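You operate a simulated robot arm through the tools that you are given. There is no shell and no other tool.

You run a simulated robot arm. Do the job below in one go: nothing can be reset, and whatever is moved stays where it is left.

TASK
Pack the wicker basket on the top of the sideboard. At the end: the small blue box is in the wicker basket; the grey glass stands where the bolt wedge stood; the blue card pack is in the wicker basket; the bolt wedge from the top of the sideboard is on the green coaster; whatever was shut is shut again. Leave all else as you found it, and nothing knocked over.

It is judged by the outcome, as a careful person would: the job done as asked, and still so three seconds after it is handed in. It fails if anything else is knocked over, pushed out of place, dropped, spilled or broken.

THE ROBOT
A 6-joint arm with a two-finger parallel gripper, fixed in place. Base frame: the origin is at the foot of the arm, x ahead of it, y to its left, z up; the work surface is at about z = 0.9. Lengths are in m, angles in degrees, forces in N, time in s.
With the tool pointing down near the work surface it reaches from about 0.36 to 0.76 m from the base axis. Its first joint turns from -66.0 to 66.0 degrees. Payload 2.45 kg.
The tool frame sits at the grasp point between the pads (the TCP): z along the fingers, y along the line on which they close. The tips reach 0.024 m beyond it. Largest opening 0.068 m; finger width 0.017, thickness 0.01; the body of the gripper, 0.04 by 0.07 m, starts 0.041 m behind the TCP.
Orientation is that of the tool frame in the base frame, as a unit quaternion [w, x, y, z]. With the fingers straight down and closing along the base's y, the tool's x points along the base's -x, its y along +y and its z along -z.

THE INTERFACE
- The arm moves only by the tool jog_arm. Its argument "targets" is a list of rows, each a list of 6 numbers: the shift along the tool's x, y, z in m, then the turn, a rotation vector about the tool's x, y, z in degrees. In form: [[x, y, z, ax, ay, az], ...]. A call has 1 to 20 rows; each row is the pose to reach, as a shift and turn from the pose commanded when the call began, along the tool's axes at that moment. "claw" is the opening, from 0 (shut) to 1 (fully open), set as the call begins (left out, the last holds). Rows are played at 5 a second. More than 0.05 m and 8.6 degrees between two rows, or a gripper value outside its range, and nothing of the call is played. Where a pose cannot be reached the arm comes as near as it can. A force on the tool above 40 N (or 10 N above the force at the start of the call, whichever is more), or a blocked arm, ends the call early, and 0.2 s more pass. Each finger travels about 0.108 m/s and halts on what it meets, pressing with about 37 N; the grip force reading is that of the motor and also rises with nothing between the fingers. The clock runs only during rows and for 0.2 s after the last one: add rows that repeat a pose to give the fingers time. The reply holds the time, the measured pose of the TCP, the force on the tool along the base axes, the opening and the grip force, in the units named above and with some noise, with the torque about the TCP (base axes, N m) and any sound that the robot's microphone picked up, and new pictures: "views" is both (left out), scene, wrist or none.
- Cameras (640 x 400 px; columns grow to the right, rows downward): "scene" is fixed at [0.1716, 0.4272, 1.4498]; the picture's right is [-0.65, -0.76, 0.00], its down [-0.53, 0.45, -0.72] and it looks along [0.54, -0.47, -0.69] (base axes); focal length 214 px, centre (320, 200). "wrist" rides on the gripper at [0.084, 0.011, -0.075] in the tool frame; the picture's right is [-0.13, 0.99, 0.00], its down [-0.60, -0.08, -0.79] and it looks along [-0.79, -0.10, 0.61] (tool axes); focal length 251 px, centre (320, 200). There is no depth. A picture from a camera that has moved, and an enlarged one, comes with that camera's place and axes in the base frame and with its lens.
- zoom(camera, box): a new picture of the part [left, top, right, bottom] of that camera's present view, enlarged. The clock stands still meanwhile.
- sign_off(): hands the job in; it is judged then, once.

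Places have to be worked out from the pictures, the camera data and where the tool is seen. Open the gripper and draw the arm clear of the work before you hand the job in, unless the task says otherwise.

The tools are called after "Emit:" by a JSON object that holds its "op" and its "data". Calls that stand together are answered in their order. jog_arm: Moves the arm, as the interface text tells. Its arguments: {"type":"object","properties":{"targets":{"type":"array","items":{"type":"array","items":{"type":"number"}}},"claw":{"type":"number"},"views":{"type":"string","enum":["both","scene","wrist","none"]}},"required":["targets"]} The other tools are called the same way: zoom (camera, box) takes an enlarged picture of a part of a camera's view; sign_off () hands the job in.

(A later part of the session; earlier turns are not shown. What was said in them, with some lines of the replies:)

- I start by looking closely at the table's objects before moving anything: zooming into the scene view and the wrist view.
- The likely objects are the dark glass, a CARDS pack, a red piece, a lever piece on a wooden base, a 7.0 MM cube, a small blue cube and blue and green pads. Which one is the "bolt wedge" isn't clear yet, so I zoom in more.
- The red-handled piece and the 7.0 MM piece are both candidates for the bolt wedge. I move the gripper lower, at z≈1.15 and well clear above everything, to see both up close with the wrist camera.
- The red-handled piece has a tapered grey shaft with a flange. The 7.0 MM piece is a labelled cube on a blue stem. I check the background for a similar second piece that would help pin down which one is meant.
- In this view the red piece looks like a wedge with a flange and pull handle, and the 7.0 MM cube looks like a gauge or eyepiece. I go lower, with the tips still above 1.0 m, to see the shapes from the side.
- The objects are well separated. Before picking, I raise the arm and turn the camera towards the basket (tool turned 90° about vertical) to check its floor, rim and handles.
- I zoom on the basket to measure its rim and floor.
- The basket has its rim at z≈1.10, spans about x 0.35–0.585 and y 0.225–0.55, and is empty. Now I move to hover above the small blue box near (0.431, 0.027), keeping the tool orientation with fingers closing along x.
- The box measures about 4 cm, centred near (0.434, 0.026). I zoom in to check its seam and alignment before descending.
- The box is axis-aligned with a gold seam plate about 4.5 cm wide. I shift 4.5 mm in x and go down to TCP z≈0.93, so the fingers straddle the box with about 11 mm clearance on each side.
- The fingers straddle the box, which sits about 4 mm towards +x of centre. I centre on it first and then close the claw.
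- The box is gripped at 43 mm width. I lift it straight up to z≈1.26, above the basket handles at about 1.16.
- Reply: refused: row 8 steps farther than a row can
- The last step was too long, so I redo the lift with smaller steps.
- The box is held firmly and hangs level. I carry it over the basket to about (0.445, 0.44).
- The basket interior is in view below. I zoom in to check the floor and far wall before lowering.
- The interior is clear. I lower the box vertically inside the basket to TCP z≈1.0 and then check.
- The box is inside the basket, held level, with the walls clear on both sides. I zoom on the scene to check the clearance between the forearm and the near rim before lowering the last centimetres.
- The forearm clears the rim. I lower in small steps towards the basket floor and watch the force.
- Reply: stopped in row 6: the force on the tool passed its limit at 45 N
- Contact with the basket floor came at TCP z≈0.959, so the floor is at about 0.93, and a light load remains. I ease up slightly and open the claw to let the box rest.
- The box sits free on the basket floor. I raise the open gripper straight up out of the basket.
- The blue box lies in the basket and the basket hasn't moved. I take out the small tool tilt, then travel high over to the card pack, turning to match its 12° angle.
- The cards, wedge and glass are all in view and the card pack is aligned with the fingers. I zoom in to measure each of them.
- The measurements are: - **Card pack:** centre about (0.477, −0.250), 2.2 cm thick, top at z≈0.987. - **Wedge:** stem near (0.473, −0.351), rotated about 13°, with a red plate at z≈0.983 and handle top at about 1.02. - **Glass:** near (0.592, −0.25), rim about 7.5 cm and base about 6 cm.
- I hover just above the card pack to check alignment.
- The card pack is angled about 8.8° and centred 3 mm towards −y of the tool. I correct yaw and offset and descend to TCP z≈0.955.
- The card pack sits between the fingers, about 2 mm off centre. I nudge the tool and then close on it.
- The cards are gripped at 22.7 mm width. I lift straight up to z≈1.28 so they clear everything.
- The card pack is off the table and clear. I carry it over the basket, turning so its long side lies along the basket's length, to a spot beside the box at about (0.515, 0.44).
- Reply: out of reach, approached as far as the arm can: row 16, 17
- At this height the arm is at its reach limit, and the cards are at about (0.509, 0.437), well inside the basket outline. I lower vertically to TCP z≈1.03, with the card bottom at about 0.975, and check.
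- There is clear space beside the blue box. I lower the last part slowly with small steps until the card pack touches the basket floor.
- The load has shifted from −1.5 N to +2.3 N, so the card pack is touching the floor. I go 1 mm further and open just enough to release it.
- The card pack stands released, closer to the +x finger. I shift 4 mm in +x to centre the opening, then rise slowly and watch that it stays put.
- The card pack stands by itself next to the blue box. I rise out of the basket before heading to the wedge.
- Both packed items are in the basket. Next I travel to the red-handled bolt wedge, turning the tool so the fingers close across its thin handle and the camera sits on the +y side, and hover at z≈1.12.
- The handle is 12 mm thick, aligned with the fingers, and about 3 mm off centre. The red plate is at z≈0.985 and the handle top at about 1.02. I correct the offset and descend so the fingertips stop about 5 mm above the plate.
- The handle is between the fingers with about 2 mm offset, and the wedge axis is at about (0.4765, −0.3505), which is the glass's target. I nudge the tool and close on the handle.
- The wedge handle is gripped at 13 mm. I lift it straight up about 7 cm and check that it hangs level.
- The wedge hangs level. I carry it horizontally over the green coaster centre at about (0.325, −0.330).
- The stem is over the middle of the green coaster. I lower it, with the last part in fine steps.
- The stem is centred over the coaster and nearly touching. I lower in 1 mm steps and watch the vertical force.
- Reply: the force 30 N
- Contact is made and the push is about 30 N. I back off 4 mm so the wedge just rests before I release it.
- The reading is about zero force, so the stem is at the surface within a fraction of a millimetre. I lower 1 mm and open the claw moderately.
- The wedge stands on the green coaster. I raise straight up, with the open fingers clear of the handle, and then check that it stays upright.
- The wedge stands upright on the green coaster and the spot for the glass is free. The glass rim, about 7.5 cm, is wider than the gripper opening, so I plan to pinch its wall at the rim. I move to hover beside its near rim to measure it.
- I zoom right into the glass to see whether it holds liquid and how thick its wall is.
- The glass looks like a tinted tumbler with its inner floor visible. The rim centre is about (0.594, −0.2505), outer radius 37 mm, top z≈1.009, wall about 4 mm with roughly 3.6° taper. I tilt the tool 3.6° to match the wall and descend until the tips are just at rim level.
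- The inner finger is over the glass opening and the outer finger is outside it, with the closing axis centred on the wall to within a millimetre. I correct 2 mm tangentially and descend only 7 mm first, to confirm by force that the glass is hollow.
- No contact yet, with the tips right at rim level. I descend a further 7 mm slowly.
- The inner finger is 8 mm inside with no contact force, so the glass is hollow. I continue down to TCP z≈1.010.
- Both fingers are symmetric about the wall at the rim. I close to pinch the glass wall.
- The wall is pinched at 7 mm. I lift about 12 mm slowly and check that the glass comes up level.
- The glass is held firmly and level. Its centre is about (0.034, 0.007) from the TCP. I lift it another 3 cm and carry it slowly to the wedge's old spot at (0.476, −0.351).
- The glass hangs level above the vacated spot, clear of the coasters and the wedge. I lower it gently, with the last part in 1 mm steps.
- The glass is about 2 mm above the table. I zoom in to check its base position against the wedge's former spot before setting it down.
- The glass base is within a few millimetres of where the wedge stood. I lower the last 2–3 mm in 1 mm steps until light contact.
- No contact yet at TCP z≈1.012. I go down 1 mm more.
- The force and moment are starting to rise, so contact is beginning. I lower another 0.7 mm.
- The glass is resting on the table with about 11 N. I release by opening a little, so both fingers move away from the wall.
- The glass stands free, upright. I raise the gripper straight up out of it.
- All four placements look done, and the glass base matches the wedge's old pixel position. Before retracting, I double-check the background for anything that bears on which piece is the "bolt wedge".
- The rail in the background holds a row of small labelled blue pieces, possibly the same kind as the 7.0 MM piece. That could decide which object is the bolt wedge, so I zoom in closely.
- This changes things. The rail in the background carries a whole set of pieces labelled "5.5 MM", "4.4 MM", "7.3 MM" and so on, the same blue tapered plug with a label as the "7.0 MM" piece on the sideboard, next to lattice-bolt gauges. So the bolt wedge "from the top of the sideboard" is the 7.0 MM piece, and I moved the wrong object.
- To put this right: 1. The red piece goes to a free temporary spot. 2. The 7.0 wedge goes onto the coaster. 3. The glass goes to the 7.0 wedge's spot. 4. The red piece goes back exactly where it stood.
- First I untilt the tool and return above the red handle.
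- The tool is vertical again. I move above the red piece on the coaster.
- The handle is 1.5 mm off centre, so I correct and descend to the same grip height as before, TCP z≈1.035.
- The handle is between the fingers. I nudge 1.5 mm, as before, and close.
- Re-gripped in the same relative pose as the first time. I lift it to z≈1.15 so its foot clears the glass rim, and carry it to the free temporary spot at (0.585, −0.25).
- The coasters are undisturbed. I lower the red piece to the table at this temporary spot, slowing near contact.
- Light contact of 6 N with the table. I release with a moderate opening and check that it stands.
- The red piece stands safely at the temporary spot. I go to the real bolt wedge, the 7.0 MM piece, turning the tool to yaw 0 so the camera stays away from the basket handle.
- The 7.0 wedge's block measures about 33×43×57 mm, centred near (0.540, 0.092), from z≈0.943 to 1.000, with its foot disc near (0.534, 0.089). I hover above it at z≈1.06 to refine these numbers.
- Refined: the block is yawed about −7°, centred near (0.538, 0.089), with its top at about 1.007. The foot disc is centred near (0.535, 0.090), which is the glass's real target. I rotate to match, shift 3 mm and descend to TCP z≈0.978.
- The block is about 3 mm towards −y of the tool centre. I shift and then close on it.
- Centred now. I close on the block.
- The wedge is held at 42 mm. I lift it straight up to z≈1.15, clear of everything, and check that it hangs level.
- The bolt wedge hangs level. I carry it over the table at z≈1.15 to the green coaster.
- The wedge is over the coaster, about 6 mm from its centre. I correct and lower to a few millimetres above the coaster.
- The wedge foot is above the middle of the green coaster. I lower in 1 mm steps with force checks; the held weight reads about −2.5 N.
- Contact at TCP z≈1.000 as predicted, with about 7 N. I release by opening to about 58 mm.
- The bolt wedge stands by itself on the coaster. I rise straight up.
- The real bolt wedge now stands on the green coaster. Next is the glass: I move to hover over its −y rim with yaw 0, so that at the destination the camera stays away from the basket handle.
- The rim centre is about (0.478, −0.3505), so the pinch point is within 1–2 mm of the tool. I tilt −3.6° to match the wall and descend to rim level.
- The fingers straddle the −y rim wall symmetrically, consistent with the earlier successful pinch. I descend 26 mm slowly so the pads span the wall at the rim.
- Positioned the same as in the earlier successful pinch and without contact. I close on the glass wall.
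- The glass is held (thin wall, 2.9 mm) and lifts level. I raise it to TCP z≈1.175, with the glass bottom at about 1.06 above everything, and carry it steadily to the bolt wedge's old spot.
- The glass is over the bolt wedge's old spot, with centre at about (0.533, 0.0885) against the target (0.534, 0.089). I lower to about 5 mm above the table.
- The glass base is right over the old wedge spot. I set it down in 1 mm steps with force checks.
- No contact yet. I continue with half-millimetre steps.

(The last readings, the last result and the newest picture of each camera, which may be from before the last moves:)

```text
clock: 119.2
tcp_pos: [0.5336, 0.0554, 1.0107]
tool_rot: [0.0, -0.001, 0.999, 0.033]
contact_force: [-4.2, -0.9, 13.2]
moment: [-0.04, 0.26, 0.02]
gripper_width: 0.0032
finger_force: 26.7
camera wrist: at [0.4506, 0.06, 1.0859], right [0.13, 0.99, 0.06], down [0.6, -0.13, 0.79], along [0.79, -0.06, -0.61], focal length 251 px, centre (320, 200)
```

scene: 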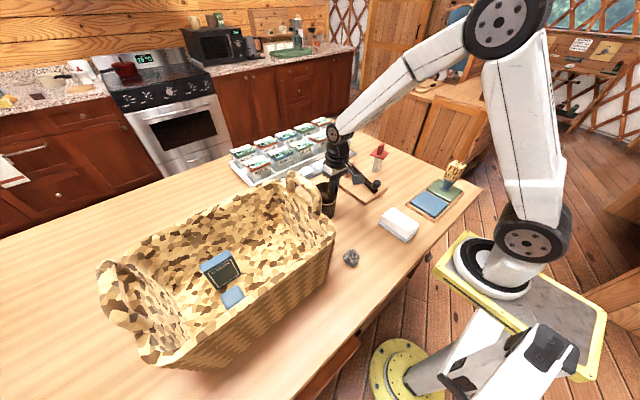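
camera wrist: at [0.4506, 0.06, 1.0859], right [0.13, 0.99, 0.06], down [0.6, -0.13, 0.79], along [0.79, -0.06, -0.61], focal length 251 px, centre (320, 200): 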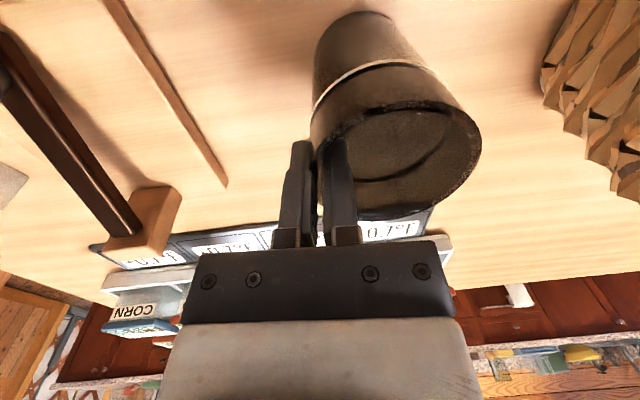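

The glass is on the table with 13 N. I release by opening moderately.

Emit:
{"op": "jog_arm", "data": {"targets": [[0, 0, 0, 0, 0, 0], [0, 0, 0, 0, 0, 0], [0, 0, 0, 0, 0, 0]], "claw": 0.4, "views": "both"}}

Emit:
{"op": "zoom", "data": {"camera": "wrist", "box": [220, 0, 540, 250]}}

```text
clock: 120.0
tcp_pos: [0.5341, 0.0543, 1.01]
tool_rot: [0.0, 0.001, 0.999, 0.033]
contact_force: [-0.6, -0.5, 0.5]
moment: [0.0, 0.03, -0.02]
gripper_width: 0.0271
finger_force: 0.1
camera wrist: at [0.4504, 0.0601, 1.0851], right [0.13, 0.99, 0.06], down [0.61, -0.13, 0.79], along [0.79, -0.06, -0.62], focal length 251 px, centre (320, 200)
```

scene: 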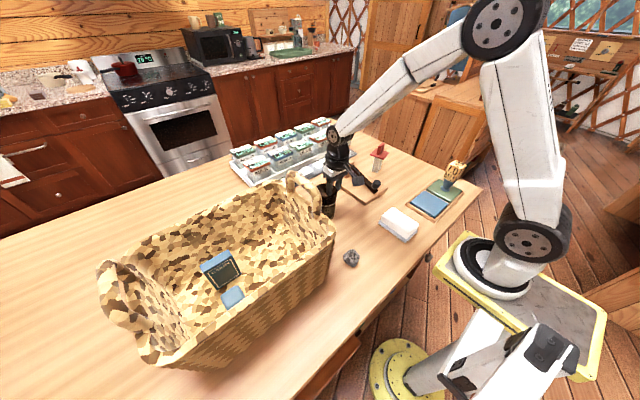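
wrist: 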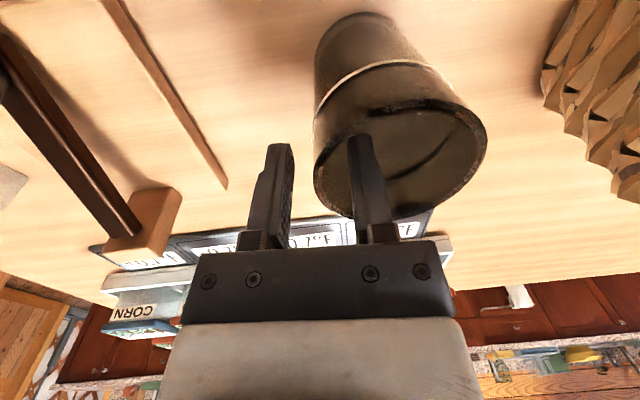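

```text
1.60 times, centred on (380, 125) of wrist
camera zoom: at [0.4504, 0.0601, 1.0851], right [0.13, 0.99, 0.06], down [0.61, -0.13, 0.79], along [0.79, -0.06, -0.62], focal length 402 px, centre (224, 320)
```

zoom: 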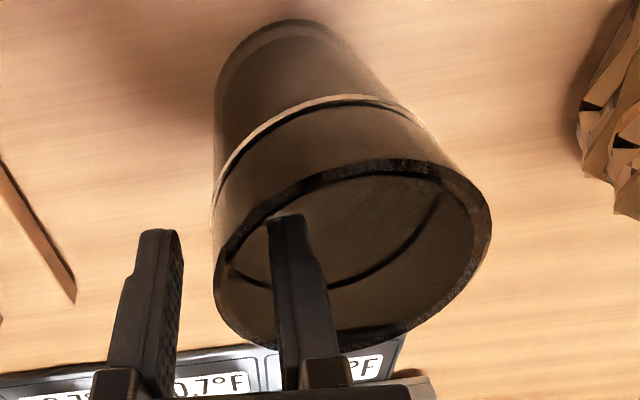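

The glass stands free. I rise straight up out of it.

Emit:
{"op": "jog_arm", "data": {"targets": [[0, 0.0003, -0.005, 0, 0, 0], [0, 0.0009, -0.015, 0, 0, 0], [0, 0.0019, -0.03, 0, 0, 0], [0, 0.0031, -0.05, 0, 0, 0], [0, 0.0053, -0.085, 0, 0, 0], [0, 0.0078, -0.125, 0, 0, 0], [0, 0.01, -0.16, 0, 0, 0]], "views": "both"}}

Emit:
{"op": "zoom", "data": {"camera": "scene", "box": [270, 120, 370, 230]}}

Emit:
{"op": "zoom", "data": {"camera": "wrist", "box": [260, 0, 460, 140]}}

```text
clock: 121.6
tcp_pos: [0.5353, 0.0528, 1.1694]
tool_rot: [-0.002, -0.001, 1.0, 0.031]
contact_force: [-0.8, -0.4, -0.3]
moment: [0.02, -0.02, 0.02]
gripper_width: 0.0272
finger_force: 0.0
camera wrist: at [0.4522, 0.0578, 1.2446], right [0.13, 0.99, 0.06], down [0.61, -0.13, 0.78], along [0.78, -0.06, -0.62], focal length 251 px, centre (320, 200)
```

scene: 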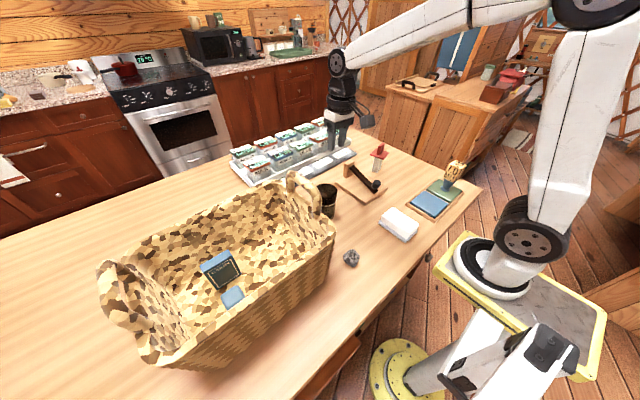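
wrist: 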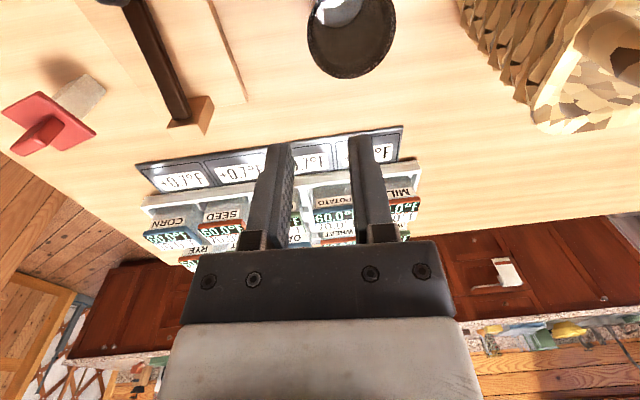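

```text
3.64 times, centred on (320, 175) of scene
camera zoom: at [0.1716, 0.4272, 1.4498], right [-0.65, -0.76, 0.0], down [-0.53, 0.45, -0.72], along [0.54, -0.47, -0.69], focal length 780 px, centre (320, 291)
```

zoom: 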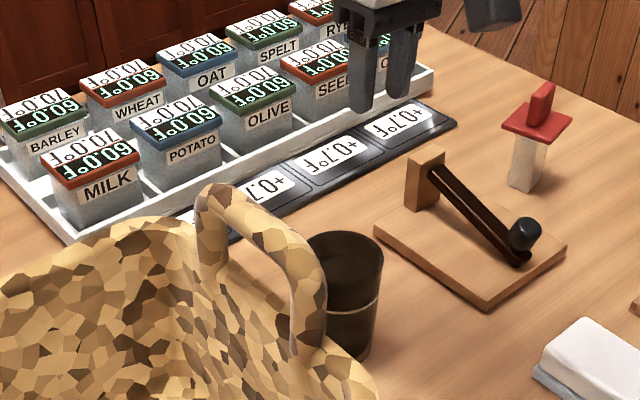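

```text
2.86 times, centred on (360, 70) of wrist
camera zoom: at [0.4522, 0.0578, 1.2446], right [0.13, 0.99, 0.06], down [0.61, -0.13, 0.78], along [0.78, -0.06, -0.62], focal length 718 px, centre (206, 571)
```

zoom: 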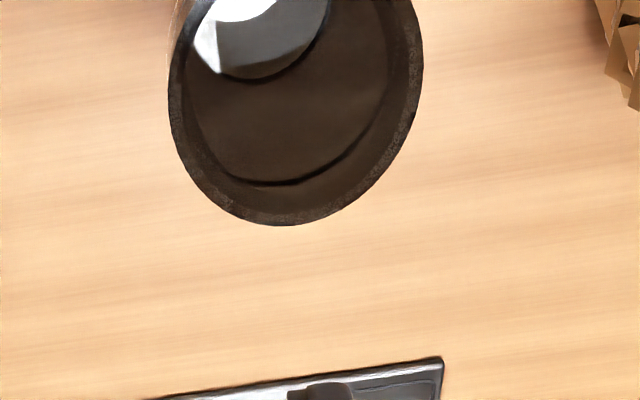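

The glass stands at the bolt wedge's old spot. The last step is to return the red piece to its original place. I untilt the tool and travel to it, turning back to the same yaw as its first grip.

Emit:
{"op": "jog_arm", "data": {"targets": [[0, 0, 0, 3.6, 0, 0], [0, 0, 0, 3.6, 0, 0]], "claw": 0.55, "views": "none"}}

Emit:
{"op": "jog_arm", "data": {"targets": [[-0.005, -0.0303, 0, 0, 0, 7.72], [-0.0099, -0.0605, 0, 0, 0, 15.44], [-0.0149, -0.0908, 0, 0, 0, 23.16], [-0.0198, -0.121, 0, 0, 0, 30.88], [-0.0248, -0.1513, 0, 0, 0, 38.6], [-0.0297, -0.1815, 0, 0, 0, 46.32], [-0.0347, -0.2118, 0, 0, 0, 54.04], [-0.0396, -0.242, 0.01, 0, 0, 61.76], [-0.0446, -0.2723, 0.025, 0, 0, 69.48], [-0.0495, -0.3025, 0.045, 0, 0, 77.2], [-0.0495, -0.3025, 0.045, 0, 0, 77.2]], "views": "both"}}

Emit:
{"op": "zoom", "data": {"camera": "wrist", "box": [190, 0, 450, 180]}}

```text
clock: 122.2
tcp_pos: [0.5353, 0.0531, 1.1687]
tool_rot: [-0.001, -0.001, 1.0, 0.0]
contact_force: [-0.5, -0.4, 0.0]
moment: [0.03, 0.0, -0.01]
gripper_width: 0.0375
finger_force: 0.1
```

```text
clock: 124.6
tcp_pos: [0.5843, -0.2476, 1.1253]
tool_rot: [-0.001, 0.624, 0.782, 0.0]
contact_force: [-0.1, 0.7, -0.1]
moment: [-0.01, 0.01, 0.0]
gripper_width: 0.0372
finger_force: 0.1
camera wrist: at [0.5764, -0.1639, 1.2003], right [1.0, 0.09, 0.0], down [0.06, -0.61, 0.79], along [0.07, -0.79, -0.61], focal length 251 px, centre (320, 200)
```

scene: 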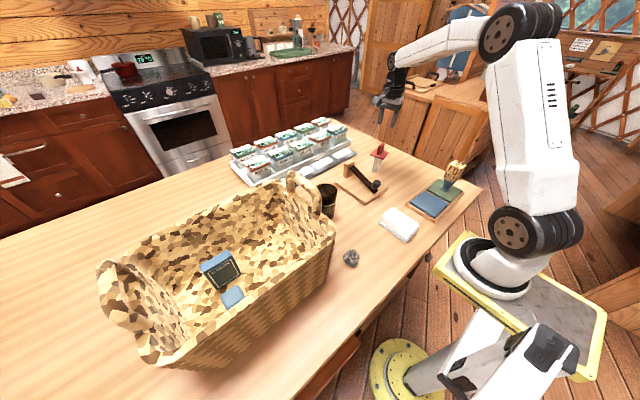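
wrist: 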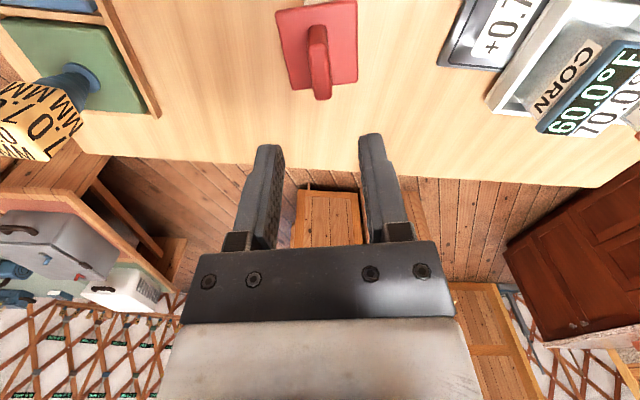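

```text
2.22 times, centred on (320, 90) of wrist
camera zoom: at [0.5764, -0.1639, 1.2003], right [1.0, 0.09, 0.0], down [0.06, -0.61, 0.79], along [0.07, -0.79, -0.61], focal length 559 px, centre (320, 444)
```

zoom: 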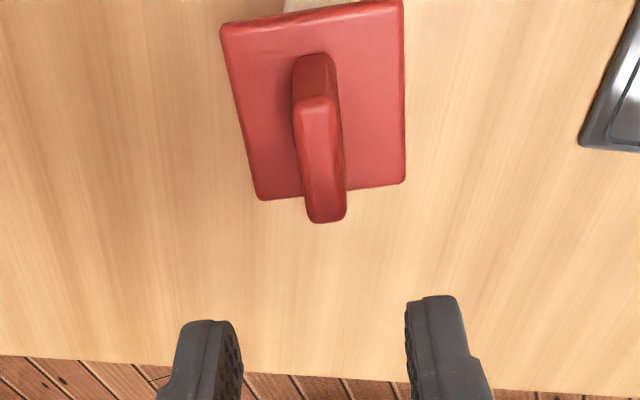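

The red handle is about 3 mm off along the tool's x. I correct and descend to its grip height.

Emit:
{"op": "jog_arm", "data": {"targets": [[-0.0029, 0.0007, 0.035, 0, 0, 0], [-0.0029, 0.0007, 0.07, 0, 0, 0], [-0.0029, 0.0007, 0.095, 0, 0, 0], [-0.0029, 0.0007, 0.106, 0, 0, 0], [-0.0029, 0.0007, 0.1095, 0, 0, 0], [-0.0029, 0.0007, 0.1095, 0, 0, 0]], "views": "wrist"}}

Emit:
{"op": "zoom", "data": {"camera": "wrist", "box": [210, 60, 430, 260]}}

```text
clock: 126.0
tcp_pos: [0.5876, -0.2512, 1.0145]
tool_rot: [-0.002, 0.623, 0.782, 0.0]
contact_force: [0.5, 0.2, -0.2]
moment: [-0.02, 0.0, 0.04]
gripper_width: 0.0375
finger_force: 0.0
camera wrist: at [0.5782, -0.1669, 1.0907], right [1.0, 0.1, 0.0], down [0.06, -0.61, 0.79], along [0.07, -0.79, -0.61], focal length 251 px, centre (320, 200)
```

wrist: 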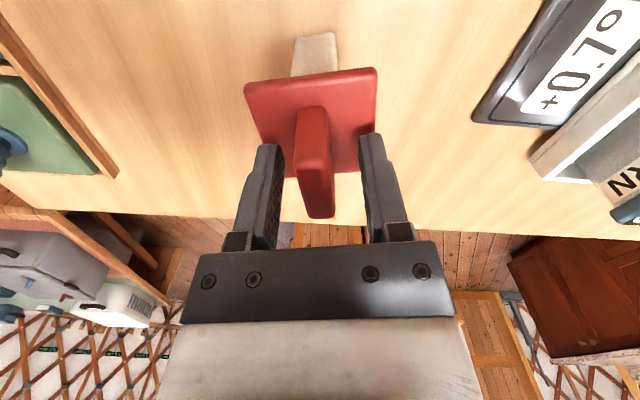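

```text
2.00 times, centred on (320, 160) of wrist
camera zoom: at [0.5782, -0.1669, 1.0907], right [1.0, 0.1, 0.0], down [0.06, -0.61, 0.79], along [0.07, -0.79, -0.61], focal length 503 px, centre (320, 280)
```

zoom: 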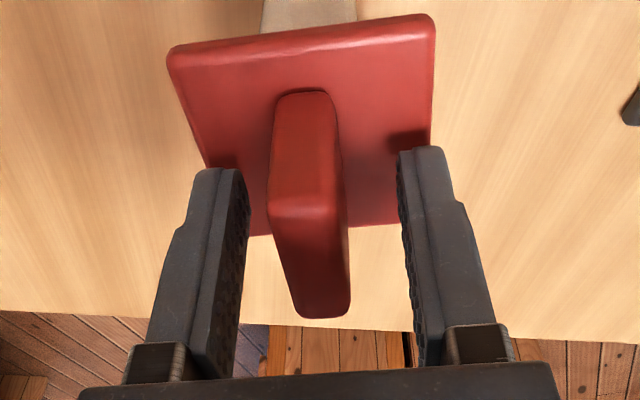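

Nearly identical to the first grip view. I apply the same 2 mm nudge and close.

Emit:
{"op": "jog_arm", "data": {"targets": [[0, -0.002, 0, 0, 0, 0], [0, -0.002, 0, 0, 0, 0]], "views": "none"}}

Emit:
{"op": "jog_arm", "data": {"targets": [[0, 0, 0, 0, 0, 0], [0, 0, 0, 0, 0, 0], [0, 0, 0, 0, 0, 0], [0, 0, 0, 0, 0, 0]], "claw": 0.05, "views": "wrist"}}

```text
clock: 126.6
tcp_pos: [0.5841, -0.2503, 1.0147]
tool_rot: [-0.001, 0.623, 0.782, 0.0]
contact_force: [0.3, 0.2, 0.0]
moment: [0.02, -0.03, -0.01]
gripper_width: 0.0374
finger_force: 0.1
```

```text
clock: 127.6
tcp_pos: [0.5848, -0.251, 1.0155]
tool_rot: [-0.001, 0.623, 0.782, 0.0]
contact_force: [-0.2, 0.6, 0.7]
moment: [-0.03, -0.01, 0.01]
gripper_width: 0.013
finger_force: 32.9
camera wrist: at [0.5766, -0.1672, 1.0906], right [1.0, 0.1, 0.0], down [0.06, -0.61, 0.79], along [0.07, -0.79, -0.61], focal length 251 px, centre (320, 200)
```

wrist: 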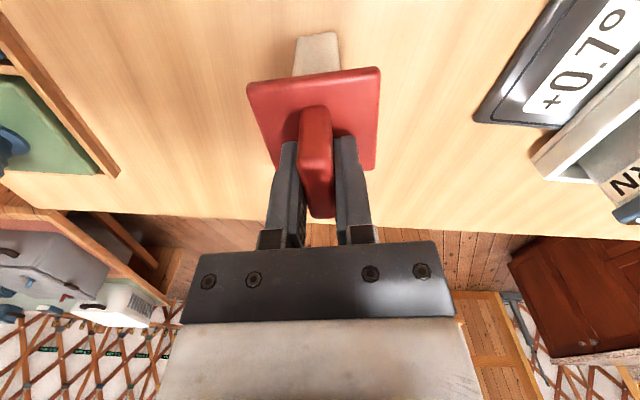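

Gripped in the same relative pose as originally. I lift 4 cm and carry it back to its original position at TCP (0.4744, −0.3515).

Emit:
{"op": "jog_arm", "data": {"targets": [[0, 0, -0.006, 0, 0, 0], [0, 0, -0.02, 0, 0, 0], [0, 0, -0.04, 0, 0, 0], [-0.0123, -0.0216, -0.04, 0, 0, 0], [-0.0245, -0.0433, -0.04, 0, 0, 0], [-0.0368, -0.0649, -0.04, 0, 0, 0], [-0.0491, -0.0865, -0.04, 0, 0, 0], [-0.0613, -0.1082, -0.04, 0, 0, 0], [-0.0736, -0.1298, -0.04, 0, 0, 0], [-0.0736, -0.1298, -0.04, 0, 0, 0]], "views": "both"}}

Emit:
{"op": "zoom", "data": {"camera": "scene", "box": [370, 110, 470, 200]}}

```text
clock: 129.8
tcp_pos: [0.4729, -0.3534, 1.0552]
tool_rot: [-0.001, 0.624, 0.782, 0.0]
contact_force: [-0.3, 0.6, 0.1]
moment: [0.01, 0.02, -0.01]
gripper_width: 0.0131
finger_force: 33.3
camera wrist: at [0.4649, -0.2691, 1.1303], right [1.0, 0.1, 0.0], down [0.06, -0.61, 0.79], along [0.07, -0.79, -0.61], focal length 251 px, centre (320, 200)
```

scene: 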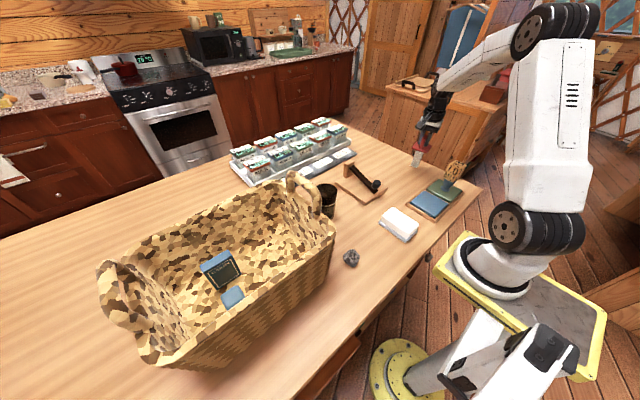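
wrist: 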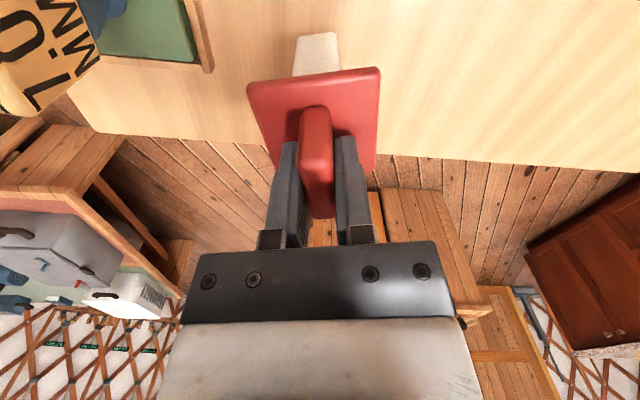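

```text
4.44 times, centred on (420, 155) of scene
camera zoom: at [0.1716, 0.4272, 1.4498], right [-0.65, -0.76, 0.0], down [-0.53, 0.45, -0.72], along [0.54, -0.47, -0.69], focal length 953 px, centre (-124, 400)
```

zoom: 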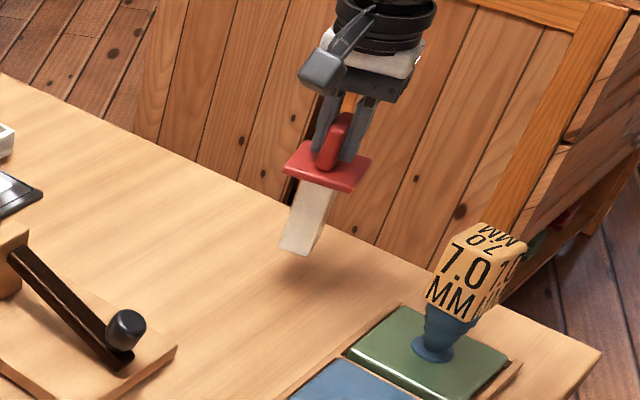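

The measured position is about 2 mm short of the original. I correct and lower to just above the table, then compare with the original picture.

Emit:
{"op": "jog_arm", "data": {"targets": [[0.0013, 0.0017, 0.012, 0, 0, 0], [0.0013, 0.0017, 0.025, 0, 0, 0], [0.0013, 0.0017, 0.034, 0, 0, 0], [0.0013, 0.0017, 0.037, 0, 0, 0], [0.0013, 0.0017, 0.038, 0, 0, 0], [0.0013, 0.0017, 0.038, 0, 0, 0]], "views": "wrist"}}

Emit:
{"op": "zoom", "data": {"camera": "scene", "box": [370, 110, 470, 200]}}

```text
clock: 131.2
tcp_pos: [0.4752, -0.3498, 1.0154]
tool_rot: [-0.001, 0.623, 0.782, 0.0]
contact_force: [0.1, 0.2, 0.3]
moment: [-0.02, -0.01, -0.02]
gripper_width: 0.0133
finger_force: 32.8
camera wrist: at [0.4672, -0.2665, 1.0923], right [1.0, 0.1, 0.0], down [0.06, -0.61, 0.79], along [0.07, -0.79, -0.61], focal length 251 px, centre (320, 200)
```

wrist: 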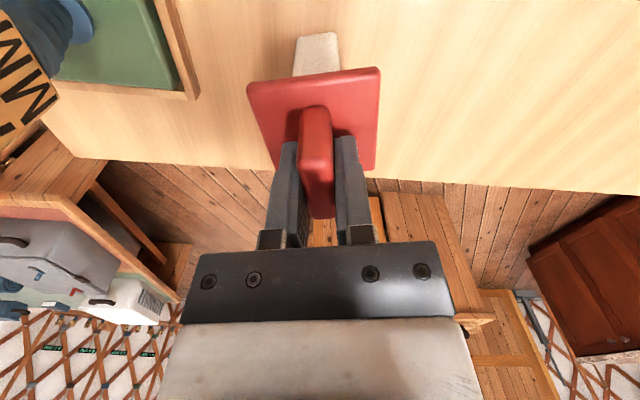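

```text
4.44 times, centred on (420, 155) of scene
camera zoom: at [0.1716, 0.4272, 1.4498], right [-0.65, -0.76, 0.0], down [-0.53, 0.45, -0.72], along [0.54, -0.47, -0.69], focal length 953 px, centre (-124, 400)
```

zoom: 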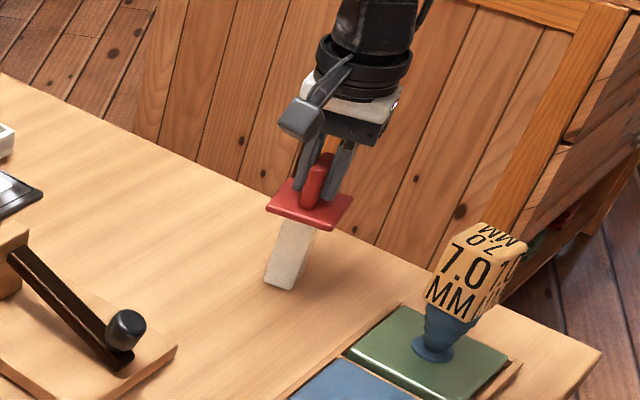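

It matches the original picture within 1–2 pixels. I set it down the last 1–2 mm with force checks.

Emit:
{"op": "jog_arm", "data": {"targets": [[0, 0, 0.0007, 0, 0, 0], [0, 0, 0.0014, 0, 0, 0]], "views": "none"}}

Emit:
{"op": "jog_arm", "data": {"targets": [[0, 0, 0.0005, 0, 0, 0], [0, 0, 0.0009, 0, 0, 0]], "views": "none"}}

```text
clock: 131.8
tcp_pos: [0.4753, -0.3497, 1.0159]
tool_rot: [-0.002, 0.623, 0.782, 0.0]
contact_force: [0.5, 0.4, 0.1]
moment: [-0.03, 0.01, -0.03]
gripper_width: 0.013
finger_force: 33.1
```

```text
clock: 132.4
tcp_pos: [0.475, -0.35, 1.0151]
tool_rot: [-0.001, 0.623, 0.783, 0.0]
contact_force: [-0.4, -0.7, 6.9]
moment: [0.0, 0.13, -0.01]
gripper_width: 0.0131
finger_force: 32.8
```

Contact at 7 N. I release and check that it stands upright at its original spot.

Emit:
{"op": "jog_arm", "data": {"targets": [[0, 0, 0, 0, 0, 0], [0, 0, 0, 0, 0, 0], [0, 0, 0, 0, 0, 0]], "claw": 0.55, "views": "none"}}

Emit:
{"op": "jog_arm", "data": {"targets": [[0, 0, -0.01, 0, 0, 0], [0, 0, -0.025, 0, 0, 0], [0, 0, -0.05, 0, 0, 0], [0, 0, -0.09, 0, 0, 0], [0, 0, -0.135, 0, 0, 0], [0, 0, -0.18, 0, 0, 0]], "views": "both"}}

Emit:
{"op": "zoom", "data": {"camera": "scene", "box": [360, 120, 480, 220]}}

```text
clock: 133.2
tcp_pos: [0.4758, -0.3493, 1.0137]
tool_rot: [-0.002, 0.623, 0.782, 0.0]
contact_force: [-0.2, 0.3, 0.2]
moment: [0.01, 0.04, 0.03]
gripper_width: 0.0375
finger_force: 0.0
```

```text
clock: 134.6
tcp_pos: [0.4758, -0.3507, 1.1957]
tool_rot: [-0.001, 0.623, 0.782, 0.0]
contact_force: [0.7, 0.4, -0.3]
moment: [-0.02, -0.01, 0.0]
gripper_width: 0.0375
finger_force: 0.1
camera wrist: at [0.4679, -0.2664, 1.2712], right [1.0, 0.1, 0.0], down [0.06, -0.61, 0.79], along [0.07, -0.79, -0.61], focal length 251 px, centre (320, 200)
```

scene: 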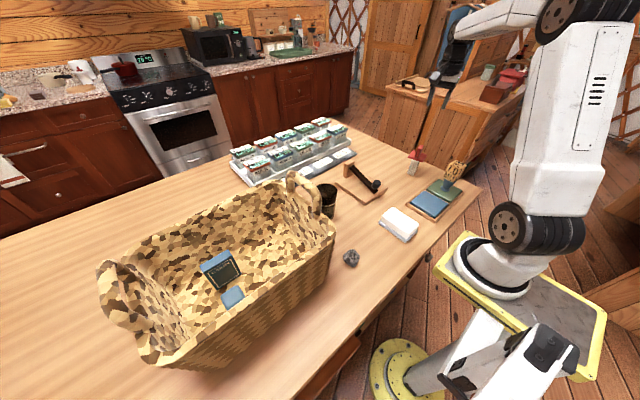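
wrist: 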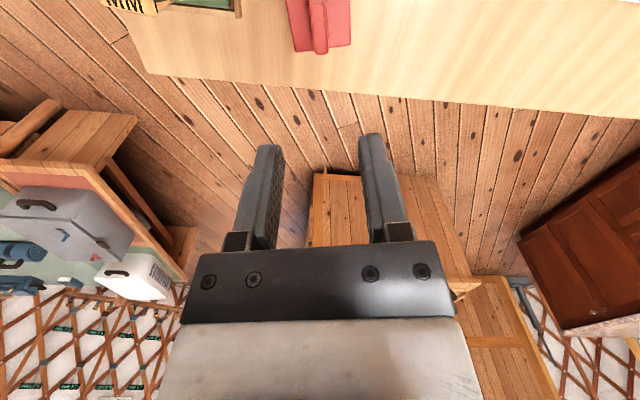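

```text
4.00 times, centred on (420, 170) of scene
camera zoom: at [0.1716, 0.4272, 1.4498], right [-0.65, -0.76, 0.0], down [-0.53, 0.45, -0.72], along [0.54, -0.47, -0.69], focal length 858 px, centre (-80, 320)
```

zoom: 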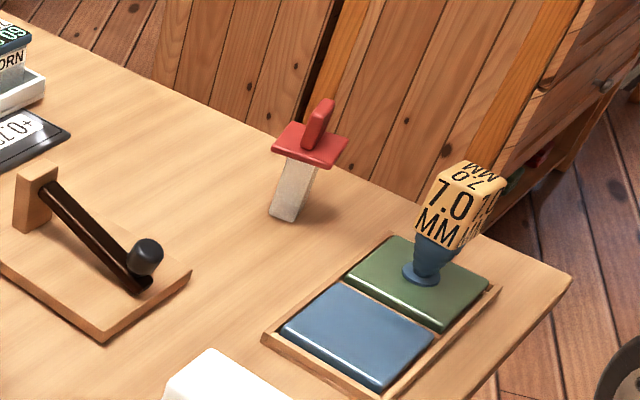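

The red piece is back where it stood, matching the original pixel coordinates. I open the gripper fully and retract to about the starting pose, clear of the work.

Emit:
{"op": "jog_arm", "data": {"targets": [[0.0345, 0.0056, -0.0141, 0, 0, -7.72], [0.0691, 0.0111, -0.0282, 0, 0, -15.44], [0.1036, 0.0167, -0.0423, 0, 0, -23.16], [0.1381, 0.0222, -0.0564, 0, 0, -30.88], [0.1727, 0.0278, -0.0705, 0, 0, -38.6], [0.2072, 0.0333, -0.0846, 0, 0, -46.32], [0.2417, 0.0389, -0.0987, 0, 0, -54.04], [0.2762, 0.0444, -0.1128, 0, 0, -61.76], [0.3108, 0.05, -0.1269, 0, 0, -69.48], [0.3453, 0.0555, -0.141, 0, 0, -77.2], [0.3453, 0.0555, -0.141, 0, 0, -77.2]], "claw": 1.0, "views": "both"}}

Emit:
{"op": "zoom", "data": {"camera": "scene", "box": [280, 110, 490, 270]}}

Emit:
{"op": "zoom", "data": {"camera": "scene", "box": [80, 160, 360, 390]}}

Emit:
{"op": "zoom", "data": {"camera": "wrist", "box": [0, 0, 460, 220]}}

```text
clock: 137.0
tcp_pos: [0.4514, 0.0007, 1.3351]
tool_rot: [-0.001, -0.002, 1.0, 0.0]
contact_force: [0.2, 0.1, 0.4]
moment: [0.01, 0.02, -0.03]
gripper_width: 0.0678
finger_force: 0.2
camera wrist: at [0.3682, 0.011, 1.411], right [0.13, 0.99, 0.0], down [0.61, -0.08, 0.79], along [0.79, -0.1, -0.61], focal length 251 px, centre (320, 200)
```

scene: 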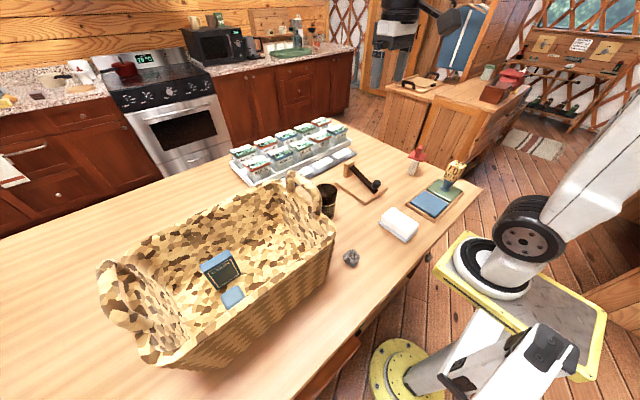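
wrist: 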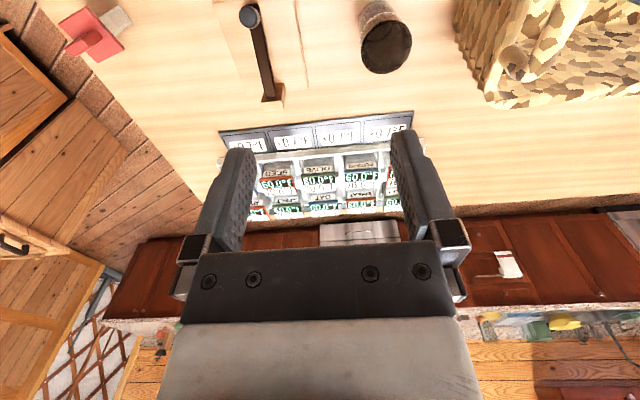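

```text
2.50 times, centred on (385, 190) of scene
camera zoom: at [0.1716, 0.4272, 1.4498], right [-0.65, -0.76, 0.0], down [-0.53, 0.45, -0.72], along [0.54, -0.47, -0.69], focal length 536 px, centre (158, 225)
```

zoom: 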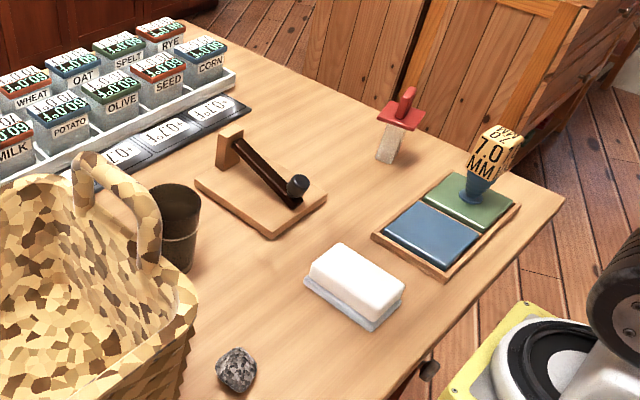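

```text
1.74 times, centred on (220, 275) of scene
camera zoom: at [0.1716, 0.4272, 1.4498], right [-0.65, -0.76, 0.0], down [-0.53, 0.45, -0.72], along [0.54, -0.47, -0.69], focal length 373 px, centre (494, 70)
```

zoom: 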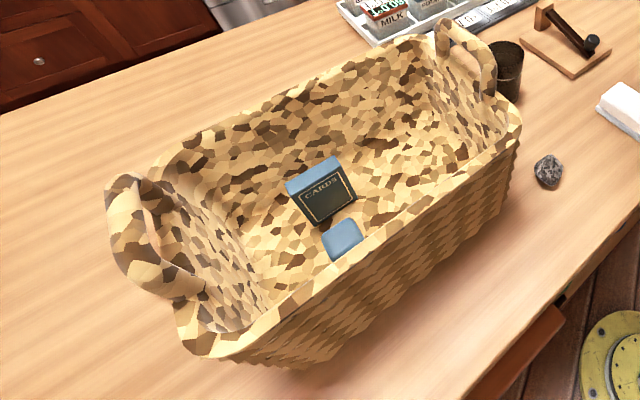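

```text
1.39 times, centred on (230, 110) of wrist
camera zoom: at [0.3682, 0.011, 1.411], right [0.13, 0.99, 0.0], down [0.61, -0.08, 0.79], along [0.79, -0.1, -0.61], focal length 350 px, centre (445, 325)
```

zoom: 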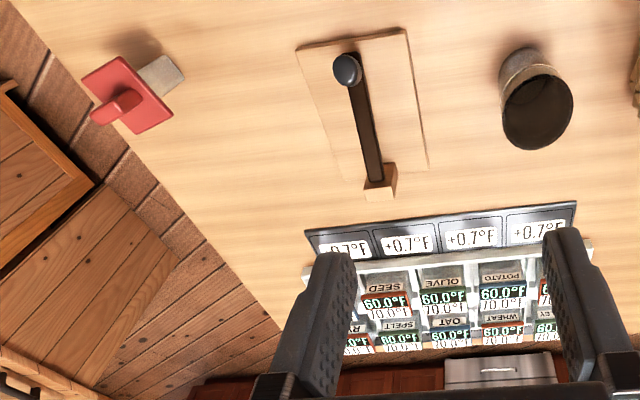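

Everything is in its final state:
- **Basket:** the blue box and the card pack are inside, upright and shut.
- **Bolt wedge:** the 7.0 MM piece stands on the green coaster.
- **Glass:** it stands where the bolt wedge stood.
- **Red piece:** it is back at its original spot after I moved it by mistake.
- **Everything else:** the rest of the tabletop looks as it was at the start, and nothing was opened.

The gripper is open and clear, so I hand the job in.

Emit:
{"op": "sign_off", "data": {}}

```text
The job is handed in.
```

The basket is packed and I've handed the job in; I don't have the verdict. I moved one wrong object on the way and then put it back.

- **Basket:** the small blue box and the blue card pack are both inside, standing on the floor of the basket.
- **Bolt wedge:** it stands near the middle of the green coaster. I took it to be the piece labelled "7.0 MM", because a rail in the background holds a set of the same labelled pieces.
- **Grey glass:** it stands upright where the bolt wedge stood, within a few millimetres.
- **My mistake:** I first took the red-handled piece for the bolt wedge. I put it on the coaster and set the glass on its old spot before I saw the rail. The red piece is now back where it started, within about 2 mm going by the pictures.
- **Everything else:** nothing was knocked over or opened, and the rest of the sideboard looks as it did at the start. The gripper is open and drawn clear.
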